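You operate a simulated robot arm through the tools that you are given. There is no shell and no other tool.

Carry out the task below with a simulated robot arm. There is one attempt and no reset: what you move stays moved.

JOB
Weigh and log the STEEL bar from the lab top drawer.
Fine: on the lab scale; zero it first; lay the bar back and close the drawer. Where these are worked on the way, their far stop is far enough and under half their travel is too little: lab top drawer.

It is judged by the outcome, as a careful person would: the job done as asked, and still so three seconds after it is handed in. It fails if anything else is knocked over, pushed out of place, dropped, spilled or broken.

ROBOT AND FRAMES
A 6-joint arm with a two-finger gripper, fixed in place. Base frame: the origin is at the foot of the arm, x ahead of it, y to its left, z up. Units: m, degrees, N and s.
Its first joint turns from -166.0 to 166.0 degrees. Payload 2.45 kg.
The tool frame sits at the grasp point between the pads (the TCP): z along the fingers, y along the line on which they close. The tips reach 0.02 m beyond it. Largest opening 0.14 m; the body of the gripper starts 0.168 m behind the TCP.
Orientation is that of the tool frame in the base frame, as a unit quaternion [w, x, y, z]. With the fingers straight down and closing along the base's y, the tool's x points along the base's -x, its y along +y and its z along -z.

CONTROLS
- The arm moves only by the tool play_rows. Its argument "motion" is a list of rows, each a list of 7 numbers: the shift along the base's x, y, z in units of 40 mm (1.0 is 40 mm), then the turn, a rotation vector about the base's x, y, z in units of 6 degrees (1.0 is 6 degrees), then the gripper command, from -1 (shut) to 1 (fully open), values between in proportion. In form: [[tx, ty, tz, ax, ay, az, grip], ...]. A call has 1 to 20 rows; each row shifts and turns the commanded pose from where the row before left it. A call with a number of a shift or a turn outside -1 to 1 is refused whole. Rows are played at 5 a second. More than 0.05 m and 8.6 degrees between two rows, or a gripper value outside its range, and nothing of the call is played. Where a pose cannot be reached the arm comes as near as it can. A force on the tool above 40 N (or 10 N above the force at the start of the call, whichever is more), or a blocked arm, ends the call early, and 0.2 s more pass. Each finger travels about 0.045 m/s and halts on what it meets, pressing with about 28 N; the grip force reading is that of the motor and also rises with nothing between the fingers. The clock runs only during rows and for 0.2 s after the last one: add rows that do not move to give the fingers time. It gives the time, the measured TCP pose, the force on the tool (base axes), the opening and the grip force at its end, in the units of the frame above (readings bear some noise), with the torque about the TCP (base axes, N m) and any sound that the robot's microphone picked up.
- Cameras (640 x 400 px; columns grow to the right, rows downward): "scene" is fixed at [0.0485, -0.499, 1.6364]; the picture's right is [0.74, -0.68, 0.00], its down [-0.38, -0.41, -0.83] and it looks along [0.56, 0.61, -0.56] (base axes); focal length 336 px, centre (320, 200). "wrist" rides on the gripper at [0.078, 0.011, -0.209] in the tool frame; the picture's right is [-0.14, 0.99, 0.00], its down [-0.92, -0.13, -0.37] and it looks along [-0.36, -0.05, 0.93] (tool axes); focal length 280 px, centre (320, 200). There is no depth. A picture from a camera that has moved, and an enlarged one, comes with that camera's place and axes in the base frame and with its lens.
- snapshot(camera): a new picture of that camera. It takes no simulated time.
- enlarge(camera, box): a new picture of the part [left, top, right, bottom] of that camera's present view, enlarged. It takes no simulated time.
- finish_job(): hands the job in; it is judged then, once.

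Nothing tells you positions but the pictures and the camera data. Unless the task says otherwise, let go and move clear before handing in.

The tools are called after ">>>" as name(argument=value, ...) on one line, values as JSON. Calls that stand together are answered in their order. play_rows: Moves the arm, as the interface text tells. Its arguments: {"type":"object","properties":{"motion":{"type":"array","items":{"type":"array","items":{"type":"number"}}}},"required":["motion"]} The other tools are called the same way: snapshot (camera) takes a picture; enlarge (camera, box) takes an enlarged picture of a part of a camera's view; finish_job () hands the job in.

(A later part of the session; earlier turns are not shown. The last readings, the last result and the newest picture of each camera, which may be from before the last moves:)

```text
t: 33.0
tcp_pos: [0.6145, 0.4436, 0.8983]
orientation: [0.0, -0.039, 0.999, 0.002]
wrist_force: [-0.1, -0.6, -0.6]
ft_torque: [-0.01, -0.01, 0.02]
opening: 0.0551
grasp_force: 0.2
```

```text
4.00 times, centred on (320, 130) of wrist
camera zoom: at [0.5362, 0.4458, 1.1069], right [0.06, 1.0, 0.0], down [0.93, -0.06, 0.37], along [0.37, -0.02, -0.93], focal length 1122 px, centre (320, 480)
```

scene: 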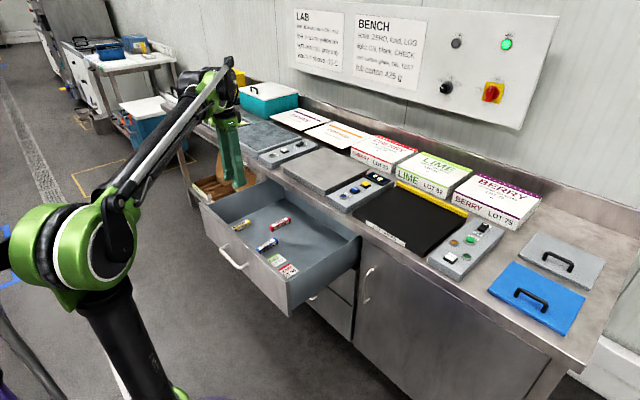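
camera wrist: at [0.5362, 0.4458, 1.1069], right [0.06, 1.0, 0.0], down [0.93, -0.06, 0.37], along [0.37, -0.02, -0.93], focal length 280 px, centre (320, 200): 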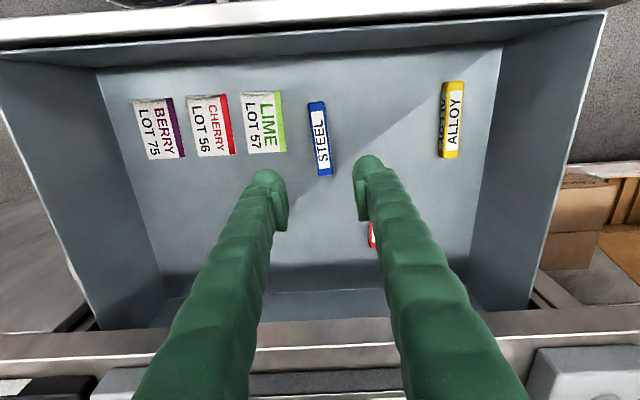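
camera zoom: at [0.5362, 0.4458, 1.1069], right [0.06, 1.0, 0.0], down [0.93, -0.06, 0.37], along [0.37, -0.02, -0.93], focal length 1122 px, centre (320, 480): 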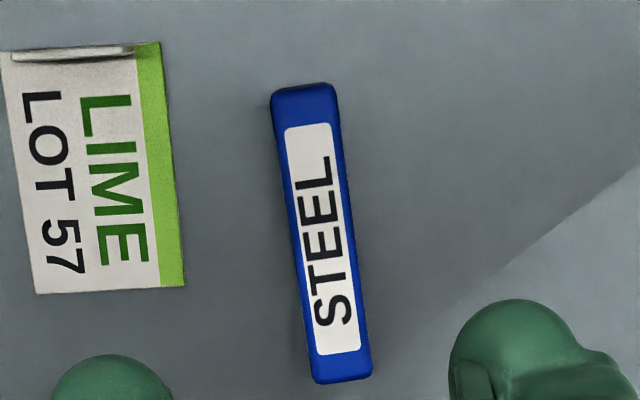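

The bar centre refines to (0.607, 0.443), yaw 4.4 degrees, about 24 mm square in section. I'll descend to just above it and check again.

>>> play_rows(motion=[[-0.19, -0.02, -1, 0, 0, 0, -0.214], [0, 0, -1, 0, 0, 0, -0.214], [0, 0, -1, 0, 0, 0, -0.214], [0, 0, -1, 0, 0, 0, -0.214], [0, 0, -0.5, 0, 0, 0, -0.214], [0, 0, 0, 0, 0, 0, -0.214]])

>>> snapshot(camera="wrist")

>>> enlarge(camera="scene", box=[230, 190, 310, 270])

```text
t: 34.4
tcp_pos: [0.6047, 0.4429, 0.7191]
orientation: [0.001, -0.039, 0.999, 0.001]
wrist_force: [0.3, 0.1, -0.4]
ft_torque: [0.01, -0.01, 0.02]
opening: 0.055
grasp_force: 0.0
```

```text
taken
camera wrist: at [0.526, 0.4456, 0.9269], right [0.06, 1.0, 0.0], down [0.93, -0.06, 0.37], along [0.37, -0.02, -0.93], focal length 280 px, centre (320, 200)
```

wrist: 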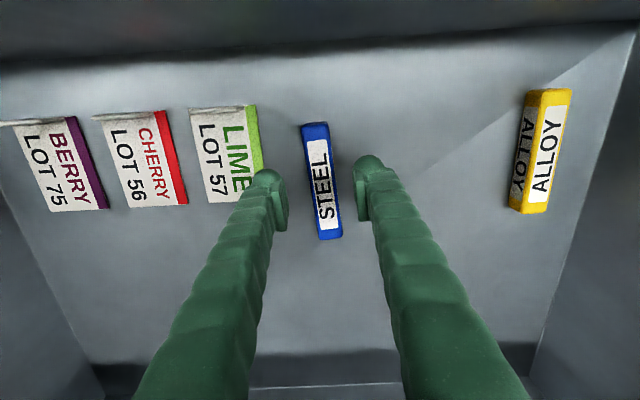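

```text
5.00 times, centred on (270, 230) of scene
camera zoom: at [0.0485, -0.499, 1.6364], right [0.74, -0.68, 0.0], down [-0.38, -0.41, -0.83], along [0.56, 0.61, -0.56], focal length 1679 px, centre (570, 50)
```

zoom: 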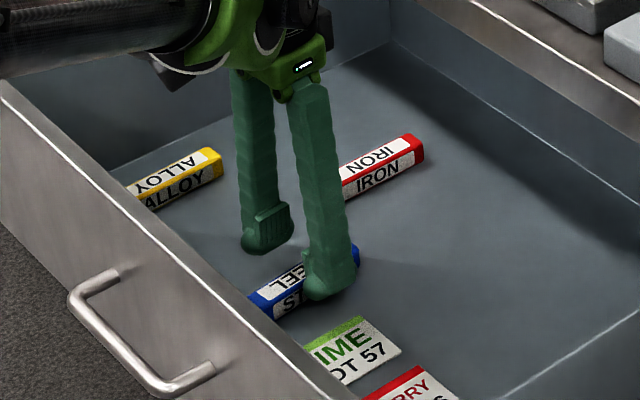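

The fingers straddle the bar correctly; its top is at about z 0.680. I'll go down so the tips end just above the drawer floor, then close.

>>> play_rows(motion=[[0, 0, -0.4, 0, 0, 0, -0.214], [0, 0, -0.3, 0, 0, 0, -0.214], [0, 0, -0.15, 0, 0, 0, -0.214], [0, 0, -0.08, 0, 0, 0, -0.214], [0, 0, 0, 0, 0, 0, -0.214]])

>>> enlarge(camera="scene", box=[230, 190, 310, 270])

>>> snapshot(camera="wrist")

```text
t: 35.4
tcp_pos: [0.6058, 0.4426, 0.6862]
orientation: [0.001, -0.038, 0.999, 0.002]
wrist_force: [0.7, 1.4, 20.4]
ft_torque: [-0.65, -0.01, 0.12]
opening: 0.0547
grasp_force: 0.0
stopped in row 4: the force on the tool passed its limit at 49 N (the readings are from after the stop); the commanded pose is now the measured one
```

```text
5.00 times, centred on (270, 230) of scene
camera zoom: at [0.0485, -0.499, 1.6364], right [0.74, -0.68, 0.0], down [-0.38, -0.41, -0.83], along [0.56, 0.61, -0.56], focal length 1679 px, centre (570, 50)
```

zoom: 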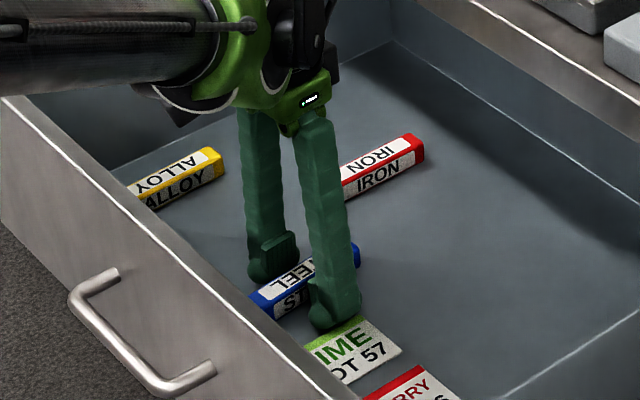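

```text
taken
camera wrist: at [0.5277, 0.4452, 0.8941], right [0.06, 1.0, 0.0], down [0.93, -0.06, 0.37], along [0.37, -0.02, -0.93], focal length 280 px, centre (320, 200)
```

wrist: 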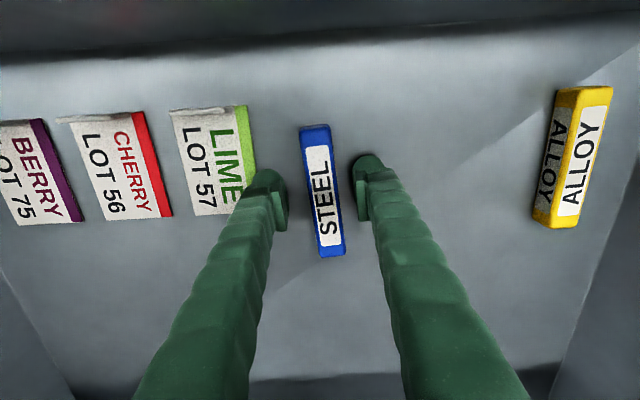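

A finger touched the drawer floor, which puts the floor at about z 0.666. I'll lift about 2.5 mm and close on the bar.

>>> play_rows(motion=[[0, 0, 0.06, 0, 0, 0, -0.214], [0, 0, 0, 0, 0, 0, -0.4], [0, 0, 0, 0, 0, 0, -0.6], [0, 0, 0, 0, 0, 0, -0.8], [0, 0, 0, 0, 0, 0, -1], [0, 0, 0, 0, 0, 0, -1], [0, 0, 0, 0, 0, 0, -1]])

>>> snapshot(camera="wrist")

```text
t: 37.0
tcp_pos: [0.6064, 0.4409, 0.6878]
orientation: [0.002, -0.039, 0.999, 0.001]
wrist_force: [-0.3, -0.3, 0.5]
ft_torque: [-0.01, 0.0, -0.02]
opening: 0.0229
grasp_force: 27.8
```

```text
taken
camera wrist: at [0.5279, 0.4452, 0.8957], right [0.06, 1.0, 0.0], down [0.93, -0.06, 0.37], along [0.37, -0.02, -0.93], focal length 280 px, centre (320, 200)
```

wrist: 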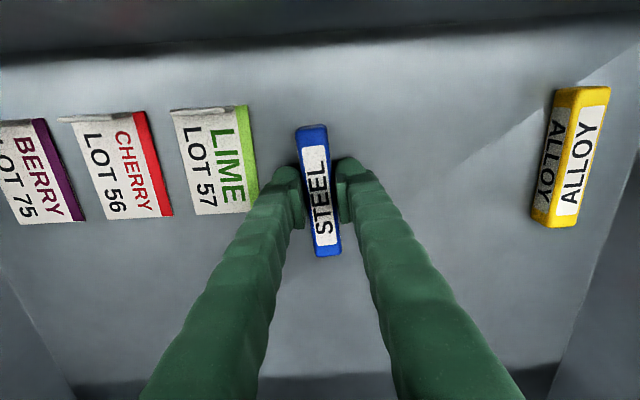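

The bar is gripped (opening 23 mm) with TCP at (0.606, 0.441, 0.688). I'll lift it straight up clear of the drawer.

>>> play_rows(motion=[[0, 0, 0.3, 0, 0, 0, -1], [0, 0, 0.6, 0, 0, 0, -1], [0, 0, 1, 0, 0, 0, -1], [0, 0, 1, 0, 0, 0, -1], [0, 0, 1, 0, 0, 0, -1], [0, 0, 1, 0, 0, 0, -1], [0, 0, 1, 0, 0, 0, -1], [0, 0, 1, 0, 0, 0, -1], [0, 0, 1, 0, 0, 0, -1], [0, 0, 0, 0, 0, 0, -1]])

>>> snapshot(camera="scene")

>>> snapshot(camera="wrist")

```text
t: 39.2
tcp_pos: [0.6043, 0.4397, 1.0055]
orientation: [0.002, -0.04, 0.999, 0.002]
wrist_force: [0.4, 0.6, 0.0]
ft_torque: [0.01, 0.02, 0.03]
opening: 0.0226
grasp_force: 27.6
```

```text
taken
```

scene: 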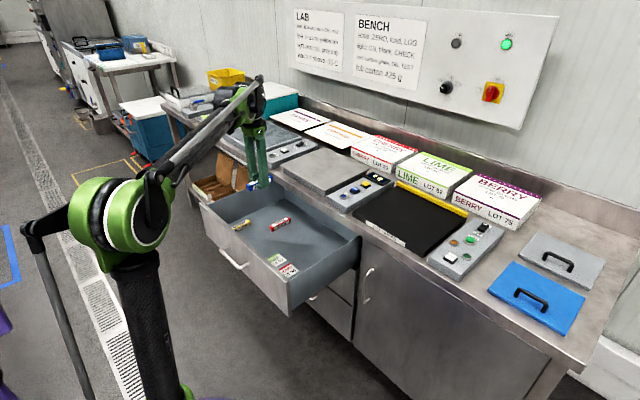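

```text
taken
camera wrist: at [0.5272, 0.4436, 1.213], right [0.06, 1.0, 0.0], down [0.93, -0.06, 0.37], along [0.37, -0.02, -0.93], focal length 280 px, centre (320, 200)
```

wrist: 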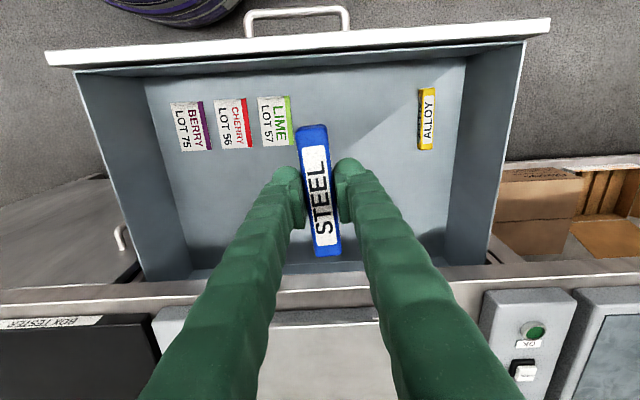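

The bar is held level. I'll carry it over the scale plate at around (0.895, 0.40).

>>> play_rows(motion=[[0.9, -0.125, 0, 0, 0, 0, -1], [0.9, -0.125, 0, 0, 0, 0, -1], [0.9, -0.125, 0, 0, 0, 0, -1], [0.9, -0.125, 0, 0, 0, 0, -1], [0.9, -0.125, 0, 0, 0, 0, -1], [0.9, -0.125, 0, 0, 0, 0, -1], [0.9, -0.125, 0, 0, 0, 0, -1], [0.9, -0.125, 0, 0, 0, 0, -1], [0, 0, 0, 0, 0, 0, -1]])

>>> snapshot(camera="wrist")

>>> enlarge(camera="scene", box=[250, 110, 410, 220])

```text
t: 41.2
tcp_pos: [0.8972, 0.4016, 1.004]
orientation: [0.002, -0.039, 0.999, 0.002]
wrist_force: [-0.5, 0.2, -0.3]
ft_torque: [0.0, 0.02, 0.02]
opening: 0.0228
grasp_force: 28.0
```

```text
taken
camera wrist: at [0.8181, 0.405, 1.2107], right [0.06, 1.0, 0.0], down [0.93, -0.06, 0.37], along [0.37, -0.02, -0.93], focal length 280 px, centre (320, 200)
```

wrist: 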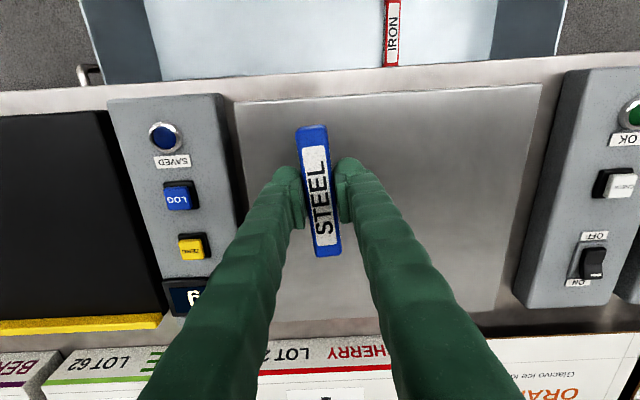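

```text
3.64 times, centred on (330, 165) of scene
camera zoom: at [0.0485, -0.499, 1.6364], right [0.74, -0.68, 0.0], down [-0.38, -0.41, -0.83], along [0.56, 0.61, -0.56], focal length 1221 px, centre (284, 327)
```

zoom: 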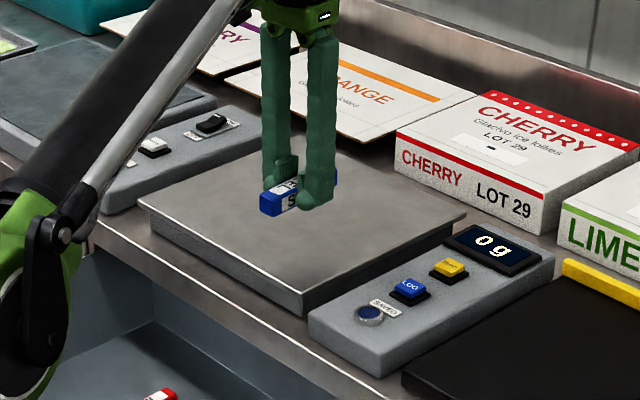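

The bar is above the plate and clear. I'll lower to just above the surface first.

>>> play_rows(motion=[[0, 0, -0.5, 0, 0, 0, -1], [0, 0, -0.5, 0, 0, 0, -1], [0, 0, -0.4, 0, 0, 0, -1], [0, 0, -0.1, 0, 0, 0, -1], [0, 0, 0, 0, 0, 0, -1]])

>>> enlarge(camera="scene", box=[280, 140, 400, 220])

```text
t: 42.4
tcp_pos: [0.8949, 0.4019, 0.9445]
orientation: [0.002, -0.039, 0.999, 0.003]
wrist_force: [3.4, 1.2, 16.7]
ft_torque: [0.03, 0.05, 0.02]
opening: 0.0226
grasp_force: 28.3
```

```text
5.00 times, centred on (340, 180) of scene
camera zoom: at [0.0485, -0.499, 1.6364], right [0.74, -0.68, 0.0], down [-0.38, -0.41, -0.83], along [0.56, 0.61, -0.56], focal length 1679 px, centre (220, 300)
```

zoom: 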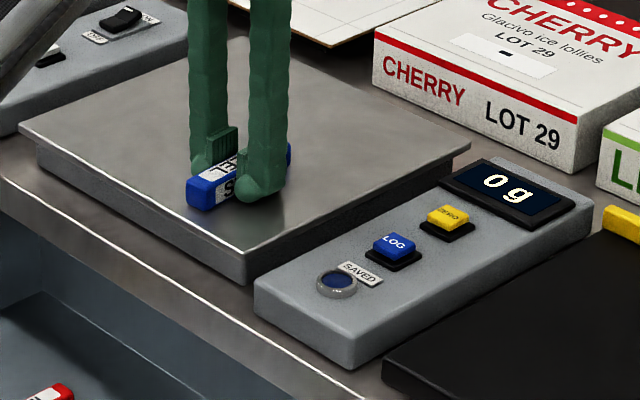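

The bar is resting on the plate. I'll relieve the load slightly and release it.

>>> play_rows(motion=[[0, 0, 0.02, 0, 0, 0, -1], [0, 0, 0, 0, 0, 0, -0.6], [0, 0, 0, 0, 0, 0, -0.4], [0, 0, 0, 0, 0, 0, -0.214], [0, 0, 0, 0, 0, 0, -0.214]])

>>> enlarge(camera="scene", box=[280, 140, 400, 220])

>>> snapshot(camera="wrist")

```text
t: 43.6
tcp_pos: [0.8948, 0.401, 0.9444]
orientation: [0.003, -0.039, 0.999, 0.001]
wrist_force: [-0.4, 0.1, 0.4]
ft_torque: [0.01, 0.01, 0.01]
opening: 0.055
grasp_force: 0.0
```

```text
5.00 times, centred on (340, 180) of scene
camera zoom: at [0.0485, -0.499, 1.6364], right [0.74, -0.68, 0.0], down [-0.38, -0.41, -0.83], along [0.56, 0.61, -0.56], focal length 1679 px, centre (220, 300)
```

zoom: 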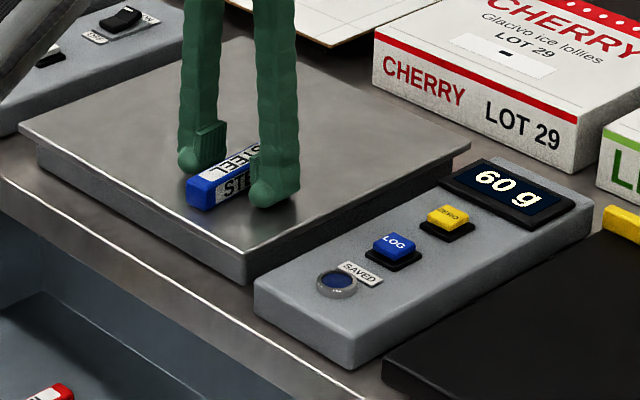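

```text
taken
camera wrist: at [0.8167, 0.4051, 1.1527], right [0.06, 1.0, 0.0], down [0.93, -0.06, 0.37], along [0.37, -0.02, -0.93], focal length 280 px, centre (320, 200)
```

wrist: 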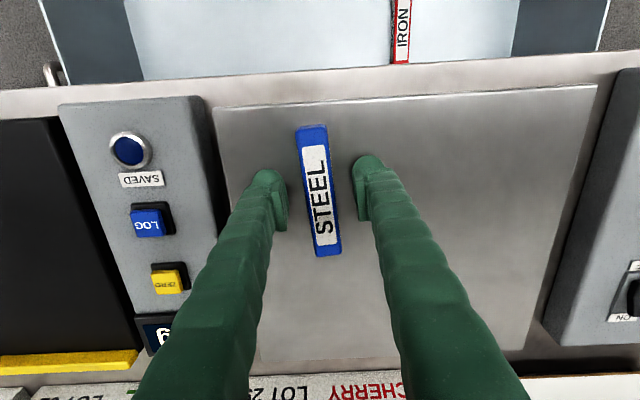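

The bar is released and the display reads 60 g. I'll lift clear, close the fingers and go to the LOG key, checking the reading has settled.

>>> play_rows(motion=[[0, 0, 0.5, 0, 0, 0, -0.214], [0, 0, 1, 0, 0, 0, -0.214], [0, 0, 1, 0, 0, 0, -0.214], [0, -0.8, 0.3, 0, 0, 0, -1], [0.1, -0.8, 0, 0, 0, 0, -1], [0.1, -0.8, 0, 0, 0, 0, -1], [0.2, -0.8, 0, 0, 0, 0, -1], [0.2, -0.7, 0, 0, 0, 0, -1], [0, 0, 0, 0, 0, 0, -1]])

>>> enlarge(camera="scene", box=[280, 130, 400, 220])

>>> snapshot(camera="wrist")

```text
t: 45.6
tcp_pos: [0.9193, 0.2467, 1.054]
orientation: [0.001, -0.038, 0.999, 0.001]
wrist_force: [0.2, 0.5, 0.6]
ft_torque: [-0.02, 0.04, 0.03]
opening: 0.0001
grasp_force: 28.1
```

```text
4.44 times, centred on (340, 175) of scene
camera zoom: at [0.0485, -0.499, 1.6364], right [0.74, -0.68, 0.0], down [-0.38, -0.41, -0.83], along [0.56, 0.61, -0.56], focal length 1492 px, centre (231, 311)
```

zoom: 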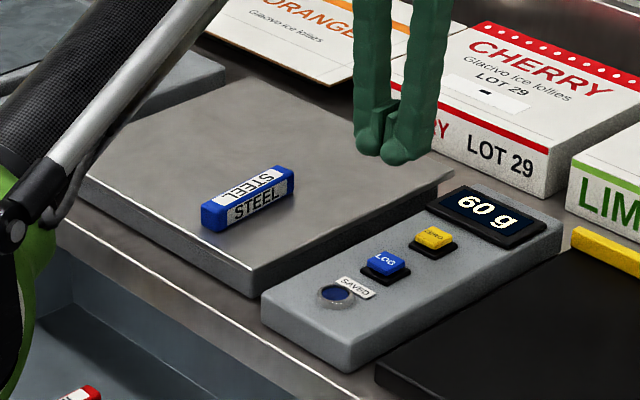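

```text
taken
camera wrist: at [0.84, 0.2495, 1.2628], right [0.06, 1.0, 0.0], down [0.93, -0.06, 0.37], along [0.37, -0.02, -0.93], focal length 280 px, centre (320, 200)
```

wrist: 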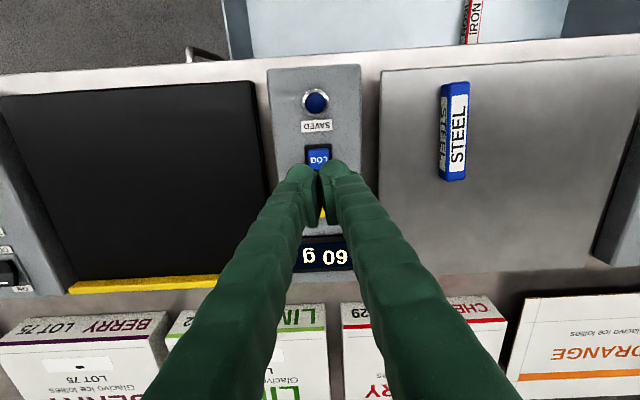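

The reading is steady at 60 g with the bar alone on the plate. LOG is right below at about (0.919, 0.244, 0.923); I'll lower onto it slowly.

>>> play_rows(motion=[[0, -0.06, -0.8, 0, 0, 0, -1], [0, 0, -0.8, 0, 0, 0, -1], [0, 0, -0.6, 0, 0, 0, -1], [0, 0, -0.2, 0, 0, 0, -1], [0, 0, 0, 0, 0, 0, -1]])

>>> enlarge(camera="scene", box=[330, 150, 410, 220])

```text
t: 46.8
tcp_pos: [0.9185, 0.2449, 0.9594]
orientation: [0.001, -0.04, 0.999, 0.002]
wrist_force: [-0.1, -0.2, 0.4]
ft_torque: [0.0, -0.02, -0.04]
opening: 0.0002
grasp_force: 28.1
```

```text
5.71 times, centred on (370, 185) of scene
camera zoom: at [0.0485, -0.499, 1.6364], right [0.74, -0.68, 0.0], down [-0.38, -0.41, -0.83], along [0.56, 0.61, -0.56], focal length 1918 px, centre (34, 286)
```

zoom: 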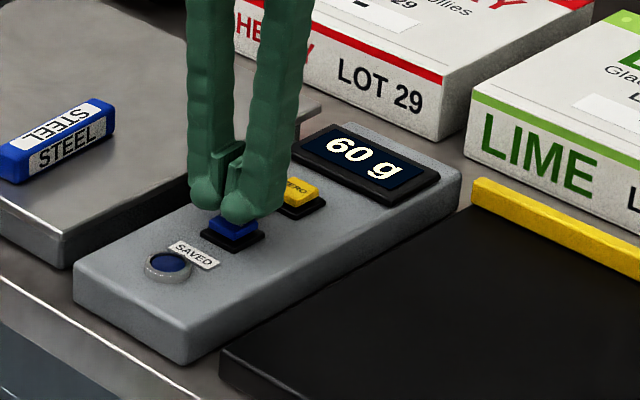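

>>> play_rows(motion=[[0, 0, -0.1, 0, 0, 0, -1], [0, 0, -0.1, 0, 0, 0, -1], [0, 0, -0.1, 0, 0, 0, -1], [0, 0, -0.05, 0, 0, 0, -1], [0, 0, 0, 0, 0, 0, -1]])

>>> enlarge(camera="scene", box=[330, 150, 410, 220])

```text
t: 48.0
tcp_pos: [0.9191, 0.2431, 0.9463]
orientation: [0.002, -0.039, 0.999, 0.002]
wrist_force: [-0.3, 1.0, 1.5]
ft_torque: [-0.01, 0.01, 0.02]
opening: 0.0061
grasp_force: 29.6
```

```text
5.71 times, centred on (370, 185) of scene
camera zoom: at [0.0485, -0.499, 1.6364], right [0.74, -0.68, 0.0], down [-0.38, -0.41, -0.83], along [0.56, 0.61, -0.56], focal length 1918 px, centre (34, 286)
```

zoom: 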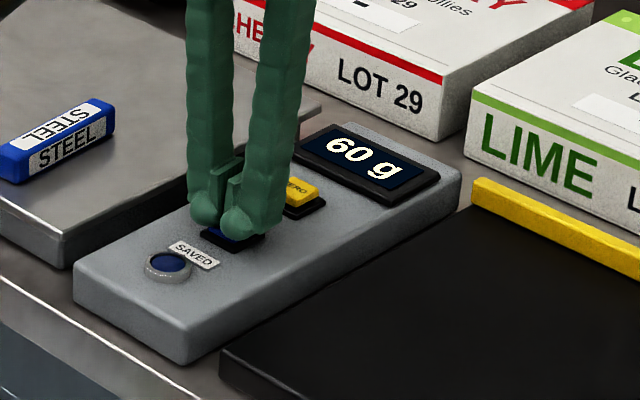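

The fingertips are touching the LOG key but no click yet. I'll press a few millimetres more.

>>> play_rows(motion=[[0, 0, -0.05, 0, 0, 0, -1], [0, 0, -0.05, 0, 0, 0, -1], [0, 0, 0, 0, 0, 0, -1]])

>>> enlarge(camera="scene", box=[330, 150, 410, 220])

```text
t: 48.8
tcp_pos: [0.9187, 0.243, 0.9428]
orientation: [0.001, -0.04, 0.999, 0.002]
wrist_force: [0.9, 0.0, 3.3]
ft_torque: [0.0, -0.01, 0.03]
opening: 0.006
grasp_force: 29.2
heard: click
```

```text
5.71 times, centred on (370, 185) of scene
camera zoom: at [0.0485, -0.499, 1.6364], right [0.74, -0.68, 0.0], down [-0.38, -0.41, -0.83], along [0.56, 0.61, -0.56], focal length 1918 px, centre (34, 286)
```

zoom: 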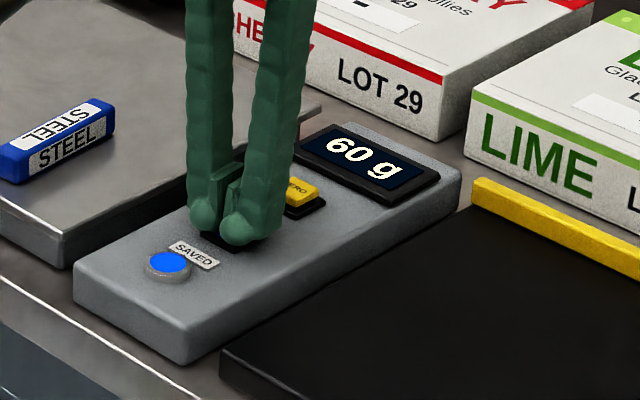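

Click heard, the SAVED lamp is lit at 60 g. I'll lift off and go back over the bar with the fingers opened.

>>> play_rows(motion=[[0, 0, 0.6, 0, 0, 0, -1], [0, 0, 1, 0, 0, 0, -1], [0, 0, 1, 0, 0, 0, -1], [-0.12, 0.79, 0.2, 0, 0, 0, -0.214], [-0.12, 0.79, 0, 0, 0, 0, -0.214], [-0.12, 0.79, 0, 0, 0, 0, -0.214], [-0.12, 0.79, 0, 0, 0, 0, -0.214], [-0.12, 0.79, 0, 0, 0, 0, -0.214], [0, 0, 0, 0, 0, 0, -0.214], [0, 0, 0, 0, 0, 0, -0.214]])

>>> snapshot(camera="wrist")

>>> enlarge(camera="scene", box=[280, 130, 400, 220])

```text
t: 51.0
tcp_pos: [0.8941, 0.401, 1.0534]
orientation: [0.001, -0.039, 0.999, 0.002]
wrist_force: [0.0, -0.1, 0.5]
ft_torque: [0.02, 0.02, 0.03]
opening: 0.0551
grasp_force: 0.1
```

```text
taken
camera wrist: at [0.8162, 0.405, 1.2615], right [0.06, 1.0, 0.0], down [0.93, -0.06, 0.37], along [0.37, -0.02, -0.93], focal length 280 px, centre (320, 200)
```

wrist: 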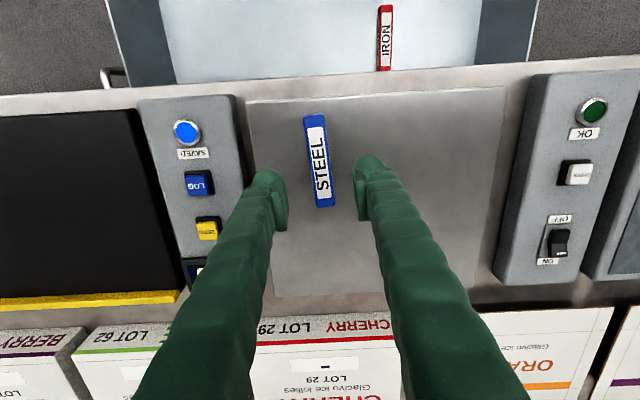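

```text
4.44 times, centred on (340, 175) of scene
camera zoom: at [0.0485, -0.499, 1.6364], right [0.74, -0.68, 0.0], down [-0.38, -0.41, -0.83], along [0.56, 0.61, -0.56], focal length 1492 px, centre (231, 311)
```

zoom: 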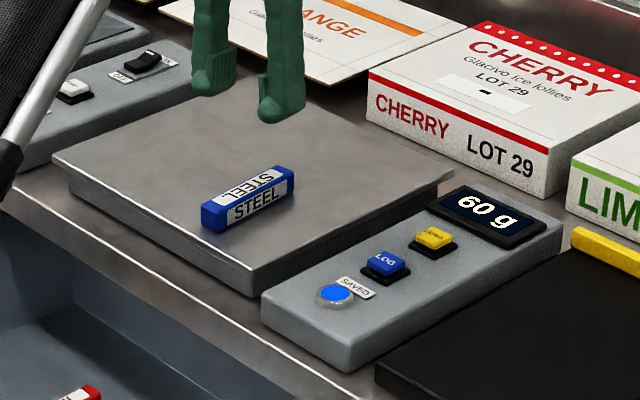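

The bar is undisturbed and the fingers are right above it. I'll go down to the earlier release height and grip it.

>>> play_rows(motion=[[0, 0, -1, 0, 0, 0, -0.214], [0, 0, -1, 0, 0, 0, -0.214], [0, 0, -0.5, 0, 0, 0, -0.214], [0, 0, -0.18, 0, 0, 0, -0.214], [0, 0, 0, 0, 0, 0, -0.214], [0, 0, 0, 0, 0, 0, -0.4], [0, 0, 0, 0, 0, 0, -0.6], [0, 0, 0, 0, 0, 0, -0.8], [0, 0, 0, 0, 0, 0, -1], [0, 0, 0, 0, 0, 0, -1], [0, 0, 0, 0, 0, 0, -1]])

>>> snapshot(camera="wrist")

```text
t: 53.4
tcp_pos: [0.8941, 0.4029, 0.9467]
orientation: [0.002, -0.039, 0.999, 0.002]
wrist_force: [-0.5, -0.1, 0.0]
ft_torque: [0.0, 0.01, 0.02]
opening: 0.0224
grasp_force: 27.9
```

```text
taken
camera wrist: at [0.8157, 0.4059, 1.1545], right [0.06, 1.0, 0.0], down [0.93, -0.06, 0.37], along [0.37, -0.02, -0.93], focal length 280 px, centre (320, 200)
```

wrist: 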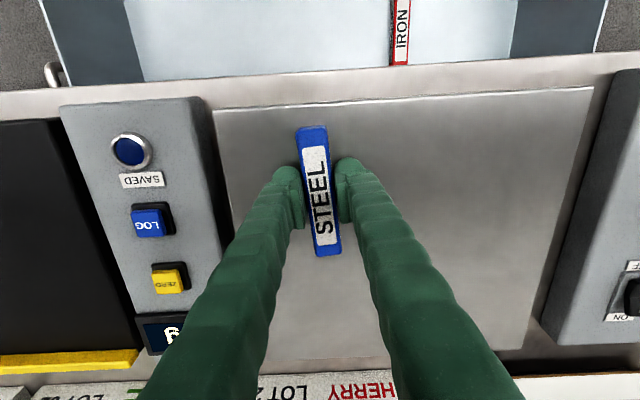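

The bar is gripped again, and the SAVED lamp has gone dark. I'll check the display before lifting.

>>> enlarge(camera="scene", box=[280, 130, 400, 220])

>>> enlarge(camera="wrist", box=[90, 110, 210, 370])

```text
4.44 times, centred on (340, 175) of scene
camera zoom: at [0.0485, -0.499, 1.6364], right [0.74, -0.68, 0.0], down [-0.38, -0.41, -0.83], along [0.56, 0.61, -0.56], focal length 1492 px, centre (231, 311)
```

zoom: 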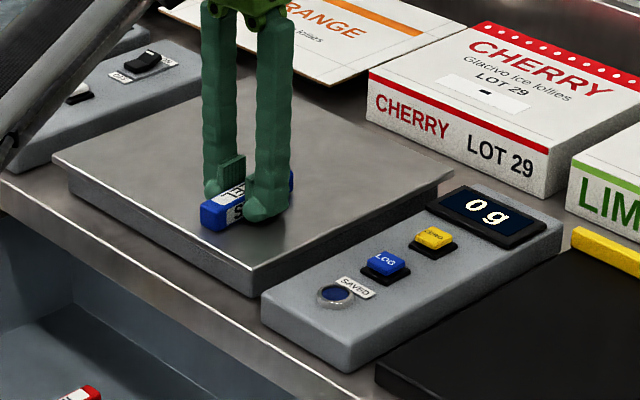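

```text
1.54 times, centred on (150, 240) of wrist
camera zoom: at [0.8157, 0.4059, 1.1545], right [0.06, 1.0, 0.0], down [0.93, -0.06, 0.37], along [0.37, -0.02, -0.93], focal length 431 px, centre (582, 138)
```

zoom: 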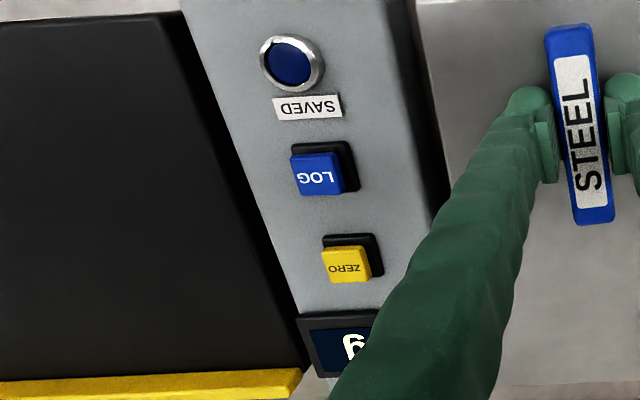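

The scale shows 0 g now the bar is held by the gripper, and the saved reading was 60 g. I'll lift the bar and carry it back above its place in the drawer.

>>> play_rows(motion=[[0, 0, 0.3, 0, 0, 0, -1], [0, 0, 0.8, 0, 0, 0, -1], [0, 0, 0.9, 0, 0, 0, -1], [-0.9, 0.119, 0.1, 0, 0, 0, -1], [-0.9, 0.119, 0, 0, 0, 0, -1], [-0.9, 0.119, 0, 0, 0, 0, -1], [-0.9, 0.119, 0, 0, 0, 0, -1], [-0.9, 0.119, 0, 0, 0, 0, -1], [-0.9, 0.119, 0, 0, 0, 0, -1], [-0.9, 0.119, 0, 0, 0, 0, -1], [-0.9, 0.119, 0, 0, 0, 0, -1], [0, 0, 0, 0, 0, 0, -1]])

>>> snapshot(camera="wrist")

>>> snapshot(camera="scene")

```text
t: 56.0
tcp_pos: [0.6077, 0.4421, 1.0315]
orientation: [0.001, -0.039, 0.999, 0.002]
wrist_force: [-0.2, 0.5, -0.9]
ft_torque: [-0.04, 0.05, 0.0]
opening: 0.0229
grasp_force: 27.6
```

```text
taken
camera wrist: at [0.5292, 0.4446, 1.2393], right [0.06, 1.0, 0.0], down [0.93, -0.06, 0.37], along [0.37, -0.02, -0.93], focal length 280 px, centre (320, 200)
```

wrist: 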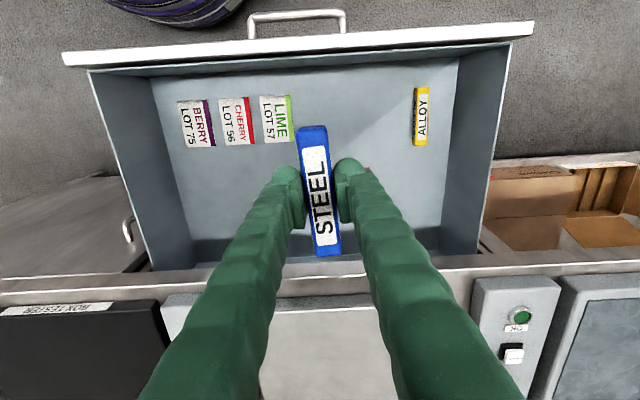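

```text
taken
```

scene: 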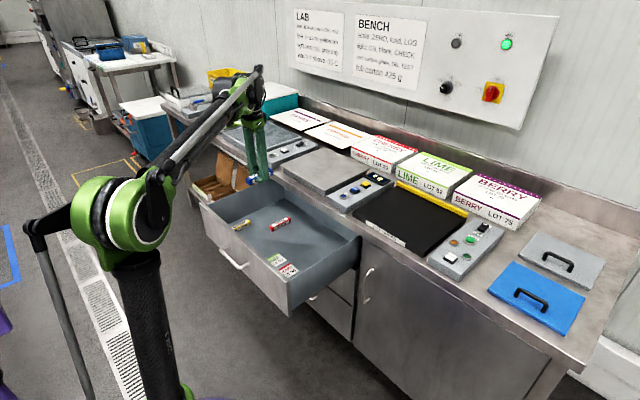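

The drawer is still fully open. I'll lower the bar back to where it lay.

>>> play_rows(motion=[[0, 0, -1, 0, 0, 0, -1], [0, 0, -1, 0, 0, 0, -1], [0, 0, -1, 0, 0, 0, -1], [0, 0, -1, 0, 0, 0, -1], [0, 0, -1, 0, 0, 0, -1], [0, 0, -1, 0, 0, 0, -1], [0, 0, -1, 0, 0, 0, -1], [0, 0, -0.7, 0, 0, 0, -1], [0, 0, -0.4, 0, 0, 0, -1], [0, 0, -0.15, 0, 0, 0, -1], [0, 0, 0, 0, 0, 0, -1]])

>>> snapshot(camera="wrist")

```text
t: 58.4
tcp_pos: [0.6047, 0.439, 0.7002]
orientation: [0.001, -0.039, 0.999, 0.002]
wrist_force: [0.4, -0.5, -0.8]
ft_torque: [-0.06, -0.01, -0.01]
opening: 0.0224
grasp_force: 28.1
```

```text
taken
camera wrist: at [0.5271, 0.4441, 0.909], right [0.06, 1.0, 0.0], down [0.93, -0.06, 0.37], along [0.37, -0.02, -0.93], focal length 280 px, centre (320, 200)
```

wrist: 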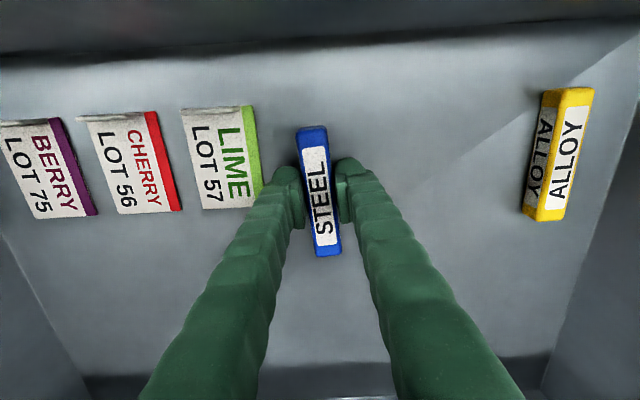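

>>> play_rows(motion=[[0, 0.03, -0.05, 0, 0, 0, -1], [0, 0, -0.05, 0, 0, 0, -1], [0, 0, -0.05, 0, 0, 0, -1], [0, 0, -0.04, 0, 0, 0, -1], [0, 0, 0, 0, 0, 0, -1]])

```text
t: 59.6
tcp_pos: [0.6056, 0.4419, 0.6932]
orientation: [0.002, -0.039, 0.999, 0.002]
wrist_force: [0.2, 0.3, -0.3]
ft_torque: [-0.04, -0.01, -0.03]
opening: 0.0225
grasp_force: 28.4
```

>>> play_rows(motion=[[0, 0, -0.04, 0, 0, 0, -1], [0, 0, -0.03, 0, 0, 0, -1], [0, 0, 0, 0, 0, 0, -1]])

```text
t: 60.4
tcp_pos: [0.606, 0.4401, 0.6924]
orientation: [0.002, -0.039, 0.999, 0.002]
wrist_force: [-0.5, -0.1, -0.7]
ft_torque: [0.03, 0.0, 0.01]
opening: 0.0224
grasp_force: 28.2
```

>>> play_rows(motion=[[0, 0, -0.03, 0, 0, 0, -1], [0, 0, -0.03, 0, 0, 0, -1], [0, 0, 0, 0, 0, 0, -1]])

>>> enlarge(camera="scene", box=[230, 190, 310, 270])

```text
t: 61.2
tcp_pos: [0.6062, 0.4418, 0.6887]
orientation: [0.002, -0.039, 0.999, 0.003]
wrist_force: [-0.6, -0.7, 19.0]
ft_torque: [-0.05, 0.08, 0.05]
opening: 0.0228
grasp_force: 27.7
```

```text
5.00 times, centred on (270, 230) of scene
camera zoom: at [0.0485, -0.499, 1.6364], right [0.74, -0.68, 0.0], down [-0.38, -0.41, -0.83], along [0.56, 0.61, -0.56], focal length 1679 px, centre (570, 50)
```

zoom: 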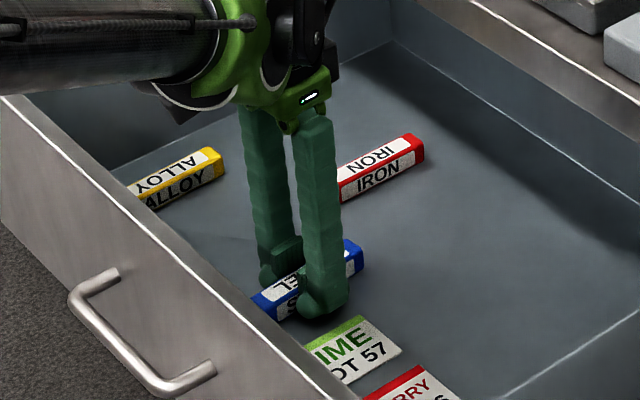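

The bar is down on the drawer floor at its former spot. I'll release it and rise straight up.

>>> play_rows(motion=[[0, 0, 0.02, 0, 0, 0, -1], [0, 0, 0, 0, 0, 0, -0.6], [0, 0, 0, 0, 0, 0, -0.4], [0, 0, 0, 0, 0, 0, -0.214], [0, 0, 0, 0, 0, 0, -0.214], [0, 0, 0.3, 0, 0, 0, -0.214], [0, 0, 0.7, 0, 0, 0, -0.214], [0, 0, 1, 0, 0, 0, -0.214], [0, 0, 1, 0, 0, 0, -0.214], [0, 0, 1, 0, 0, 0, -0.214], [0, 0, 1, 0, 0, 0, -0.214], [0, 0, 1, 0, 0, 0, -0.214], [0, 0, 0, 0, 0, 0, -0.214]])

>>> snapshot(camera="wrist")

>>> enlarge(camera="scene", box=[200, 170, 360, 300])

```text
t: 64.0
tcp_pos: [0.6053, 0.4401, 0.9283]
orientation: [0.001, -0.038, 0.999, 0.002]
wrist_force: [-0.3, -0.1, 0.1]
ft_torque: [0.01, 0.01, 0.02]
opening: 0.0547
grasp_force: 0.1
```

```text
taken
camera wrist: at [0.5268, 0.4449, 1.1367], right [0.06, 1.0, 0.0], down [0.93, -0.06, 0.37], along [0.37, -0.02, -0.93], focal length 280 px, centre (320, 200)
```

wrist: 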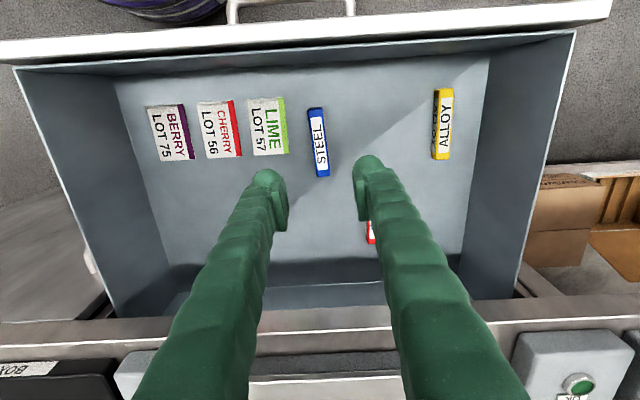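

```text
3.08 times, centred on (280, 235) of scene
camera zoom: at [0.0485, -0.499, 1.6364], right [0.74, -0.68, 0.0], down [-0.38, -0.41, -0.83], along [0.56, 0.61, -0.56], focal length 1033 px, centre (443, 92)
```

zoom: 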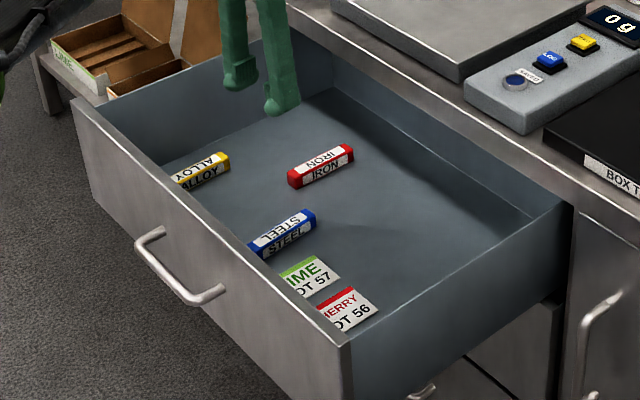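

The STEEL bar is back in its place and everything else in the drawer is undisturbed. Next I'll bring the closed fingers, tilted forward, around in front of the drawer to push it shut.

>>> play_rows(motion=[[0, 0, 0.6, 0, 0, 0, -0.214], [0, 0, 0.6, 0, 0, -0.2, -1], [-0.68, -0.08, 0, 0, -0.75, -0.05, -1], [-0.68, -0.08, 0, 0, -0.75, -0.05, -1], [-0.68, -0.08, 0, 0, -0.75, -0.05, -1], [-0.68, -0.08, 0, 0, -0.75, -0.05, -1], [-0.68, -0.08, 0, 0, -0.75, -0.05, -1], [-0.68, -0.08, 0, 0, -0.75, -0.05, -1], [-0.68, -0.08, 0, 0, -0.75, -0.05, -1], [-0.68, 0, 0, 0, -0.75, -0.05, -1], [0, 0, 0, 0, -0.75, -0.05, -1], [0, 0, 0, 0, -0.75, -0.05, -1], [0, 0, 0, 0, 0, 0, -1]])

>>> snapshot(camera="wrist")

>>> snapshot(camera="scene")

```text
t: 66.8
tcp_pos: [0.3895, 0.4193, 0.9782]
orientation: [0.385, -0.002, 0.923, -0.009]
wrist_force: [0.0, 0.2, -0.1]
ft_torque: [-0.02, 0.02, 0.0]
opening: 0.0
grasp_force: 28.2
```

```text
taken
camera wrist: at [0.1858, 0.4318, 1.0685], right [0.1, 0.99, 0.08], down [0.39, -0.11, 0.92], along [0.92, -0.06, -0.4], focal length 280 px, centre (320, 200)
```

wrist: 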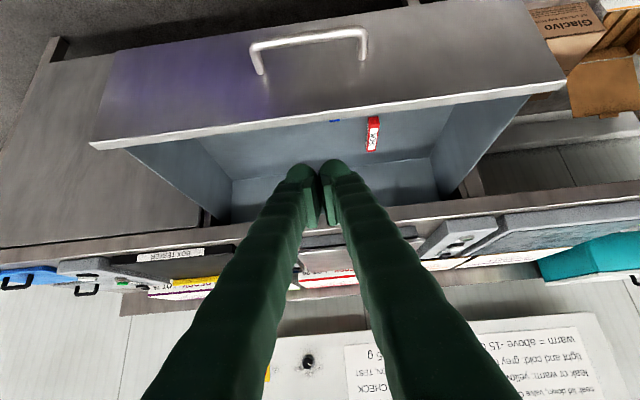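

```text
taken
```

scene: 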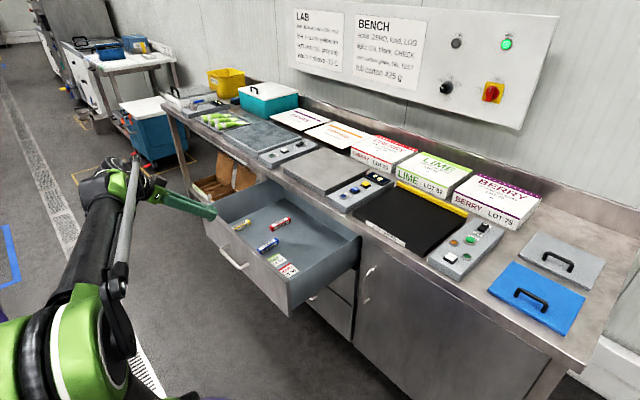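

The panel face is near x 0.46 with its rim near z 0.835. I'll descend in front of it to a height between the handle and the rim.

>>> play_rows(motion=[[0, 0, -1, 0, 0, 0, -1], [0, 0, -1, 0, 0, 0, -1], [0, 0, -1, 0, 0, 0, -1], [0, 0, -1, 0, 0, 0, -1], [0, 0, -0.35, 0, 0, 0, -1], [0, 0, 0, 0, 0, 0, -1]])

>>> snapshot(camera="wrist")

>>> enlarge(camera="scene", box=[160, 160, 360, 310])

```text
t: 68.2
tcp_pos: [0.3883, 0.4179, 0.8034]
orientation: [0.384, -0.002, 0.923, -0.01]
wrist_force: [0.4, 0.2, -0.6]
ft_torque: [0.0, 0.02, -0.01]
opening: 0.0
grasp_force: 28.4
```

```text
taken
camera wrist: at [0.1855, 0.4313, 0.8944], right [0.1, 0.99, 0.08], down [0.39, -0.11, 0.91], along [0.92, -0.06, -0.4], focal length 280 px, centre (320, 200)
```

wrist: 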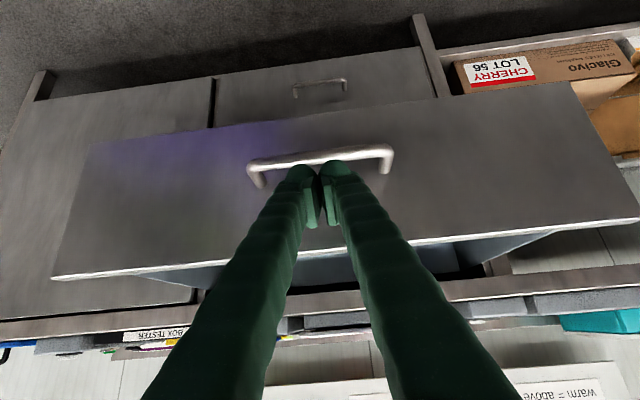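

```text
2.67 times, centred on (260, 235) of scene
camera zoom: at [0.0485, -0.499, 1.6364], right [0.74, -0.68, 0.0], down [-0.38, -0.41, -0.83], along [0.56, 0.61, -0.56], focal length 895 px, centre (480, 107)
```

zoom: 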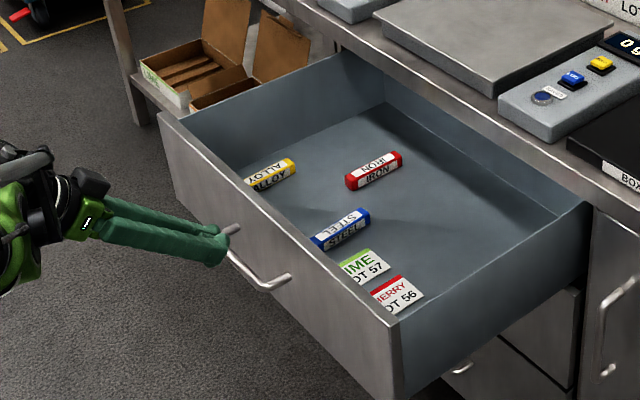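

The closed fingertips are in front of the panel just above the handle. I'll push slowly to make contact and start closing.

>>> play_rows(motion=[[0.3, 0, 0, 0, 0, 0, -1], [0.3, 0, 0, 0, 0, 0, -1], [0.25, 0, 0, 0, 0, 0, -1], [0.15, 0, 0, 0, 0, 0, -1], [0.15, 0, 0, 0, 0, 0, -1], [0.15, 0, 0, 0, 0, 0, -1], [0.2, 0, 0, 0, 0, 0, -1], [0.2, 0, 0, 0, 0, 0, -1], [0.2, 0, 0, 0, 0, 0, -1]])

>>> snapshot(camera="wrist")

>>> enlarge(camera="scene", box=[160, 160, 360, 310])

```text
t: 70.2
tcp_pos: [0.4654, 0.4185, 0.8032]
orientation: [0.384, -0.002, 0.923, -0.009]
wrist_force: [0.2, 0.5, -0.1]
ft_torque: [-0.04, 0.0, 0.02]
opening: 0.0
grasp_force: 27.7
```

```text
taken
camera wrist: at [0.2626, 0.4312, 0.8944], right [0.1, 0.99, 0.08], down [0.39, -0.11, 0.91], along [0.92, -0.06, -0.4], focal length 280 px, centre (320, 200)
```

wrist: 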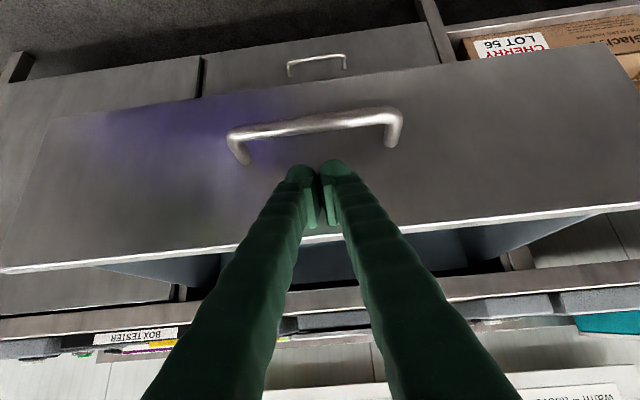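

```text
2.67 times, centred on (260, 235) of scene
camera zoom: at [0.0485, -0.499, 1.6364], right [0.74, -0.68, 0.0], down [-0.38, -0.41, -0.83], along [0.56, 0.61, -0.56], focal length 895 px, centre (480, 107)
```

zoom: 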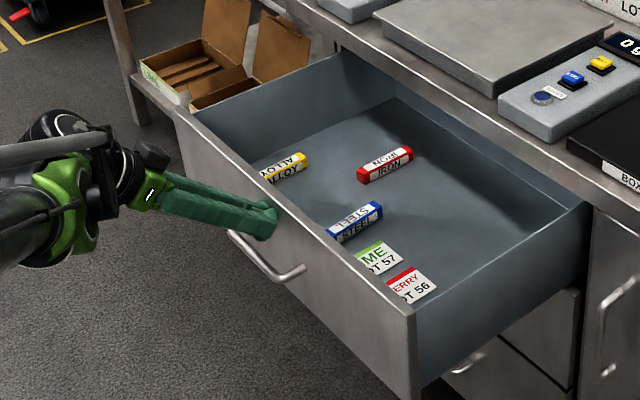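

The drawer is following the push with hardly any force. I'll keep pushing at a steady gentle speed.

>>> play_rows(motion=[[0.2, 0, 0, 0, 0, 0, -1], [0.25, 0, 0, 0, 0, 0, -1], [0.25, 0, 0, 0, 0, 0, -1], [0.25, 0, 0, 0, 0, 0, -1], [0.25, 0, 0, 0, 0, 0, -1], [0.25, 0, 0, 0, 0, 0, -1], [0.25, 0, 0, 0, 0, 0, -1], [0.25, 0, 0, 0, 0, 0, -1], [0.25, 0, 0, 0, 0, 0, -1], [0.25, 0, 0, 0, 0, 0, -1], [0.25, 0, 0, 0, 0, 0, -1], [0.25, 0, 0, 0, 0, 0, -1], [0.25, 0, 0, 0, 0, 0, -1], [0.25, 0, 0, 0, 0, 0, -1], [0.25, 0, 0, 0, 0, 0, -1], [0.2, 0, 0, 0, 0, 0, -1], [0.15, 0, 0, 0, 0, 0, -1], [0.1, 0, 0, 0, 0, 0, -1]])

>>> snapshot(camera="wrist")

>>> enlarge(camera="scene", box=[180, 140, 380, 290])

```text
t: 74.0
tcp_pos: [0.6313, 0.4185, 0.8027]
orientation: [0.384, -0.002, 0.923, -0.009]
wrist_force: [-0.1, 0.3, -0.1]
ft_torque: [-0.02, 0.0, 0.02]
opening: 0.0
grasp_force: 28.3
```

```text
taken
camera wrist: at [0.4286, 0.4313, 0.8943], right [0.1, 0.99, 0.08], down [0.39, -0.11, 0.91], along [0.92, -0.06, -0.4], focal length 280 px, centre (320, 200)
```

wrist: 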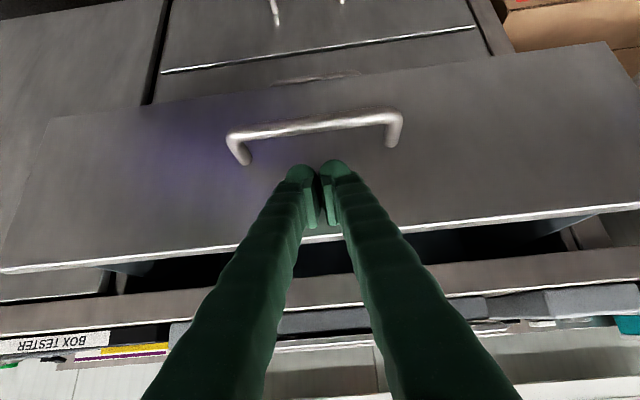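

```text
2.67 times, centred on (280, 215) of scene
camera zoom: at [0.0485, -0.499, 1.6364], right [0.74, -0.68, 0.0], down [-0.38, -0.41, -0.83], along [0.56, 0.61, -0.56], focal length 895 px, centre (427, 160)
```

zoom: 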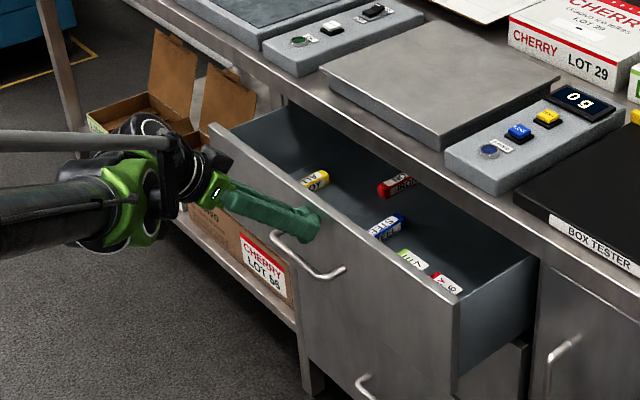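

The drawer is about 60% shut with its contents in place. I'll continue and slow down near the end.

>>> play_rows(motion=[[0.15, 0, 0, 0, 0, 0, -1], [0.25, 0, 0, 0, 0, 0, -1], [0.25, 0, 0, 0, 0, 0, -1], [0.25, 0, 0, 0, 0, 0, -1], [0.25, 0, 0, 0, 0, 0, -1], [0.25, 0, 0, 0, 0, 0, -1], [0.25, 0, 0, 0, 0, 0, -1], [0.25, 0, 0, 0, 0, 0, -1], [0.25, 0, 0, 0, 0, 0, -1], [0.25, 0, 0, 0, 0, 0, -1], [0.2, 0, 0, 0, 0, 0, -1], [0.15, 0, 0, 0, 0, 0, -1], [0.1, 0, 0, 0, 0, 0, -1], [0.1, 0, 0, 0, 0, 0, -1], [0, 0, 0, 0, 0, 0, -1]])

>>> snapshot(camera="wrist")

>>> enlarge(camera="scene", box=[220, 140, 380, 260])

```text
t: 77.2
tcp_pos: [0.7492, 0.4178, 0.8035]
orientation: [0.384, -0.002, 0.923, -0.01]
wrist_force: [-0.8, 0.2, -1.2]
ft_torque: [0.02, 0.0, 0.01]
opening: 0.0001
grasp_force: 27.7
```

```text
taken
camera wrist: at [0.5468, 0.4313, 0.8942], right [0.1, 0.99, 0.08], down [0.39, -0.11, 0.91], along [0.92, -0.06, -0.4], focal length 280 px, centre (320, 200)
```

wrist: 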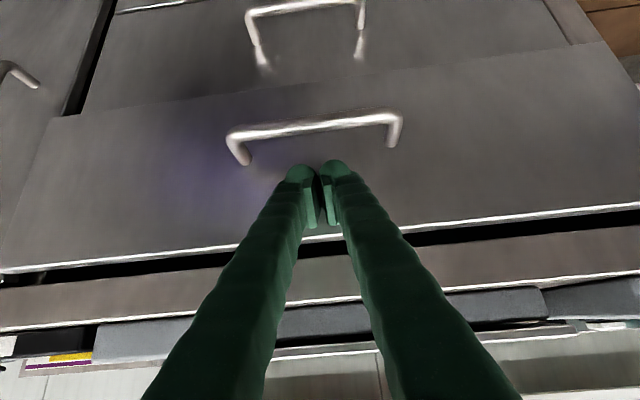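

```text
3.33 times, centred on (300, 200) of scene
camera zoom: at [0.0485, -0.499, 1.6364], right [0.74, -0.68, 0.0], down [-0.38, -0.41, -0.83], along [0.56, 0.61, -0.56], focal length 1119 px, centre (387, 200)
```

zoom: 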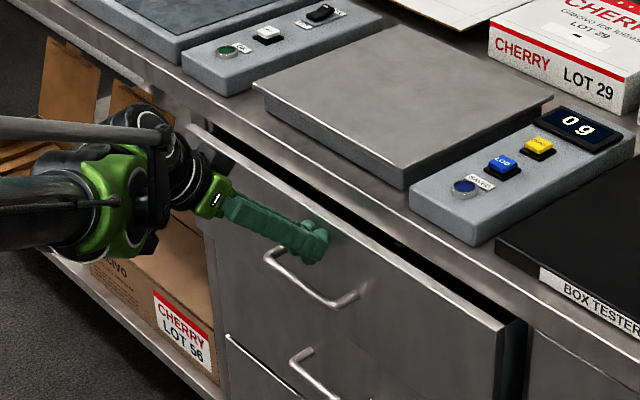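

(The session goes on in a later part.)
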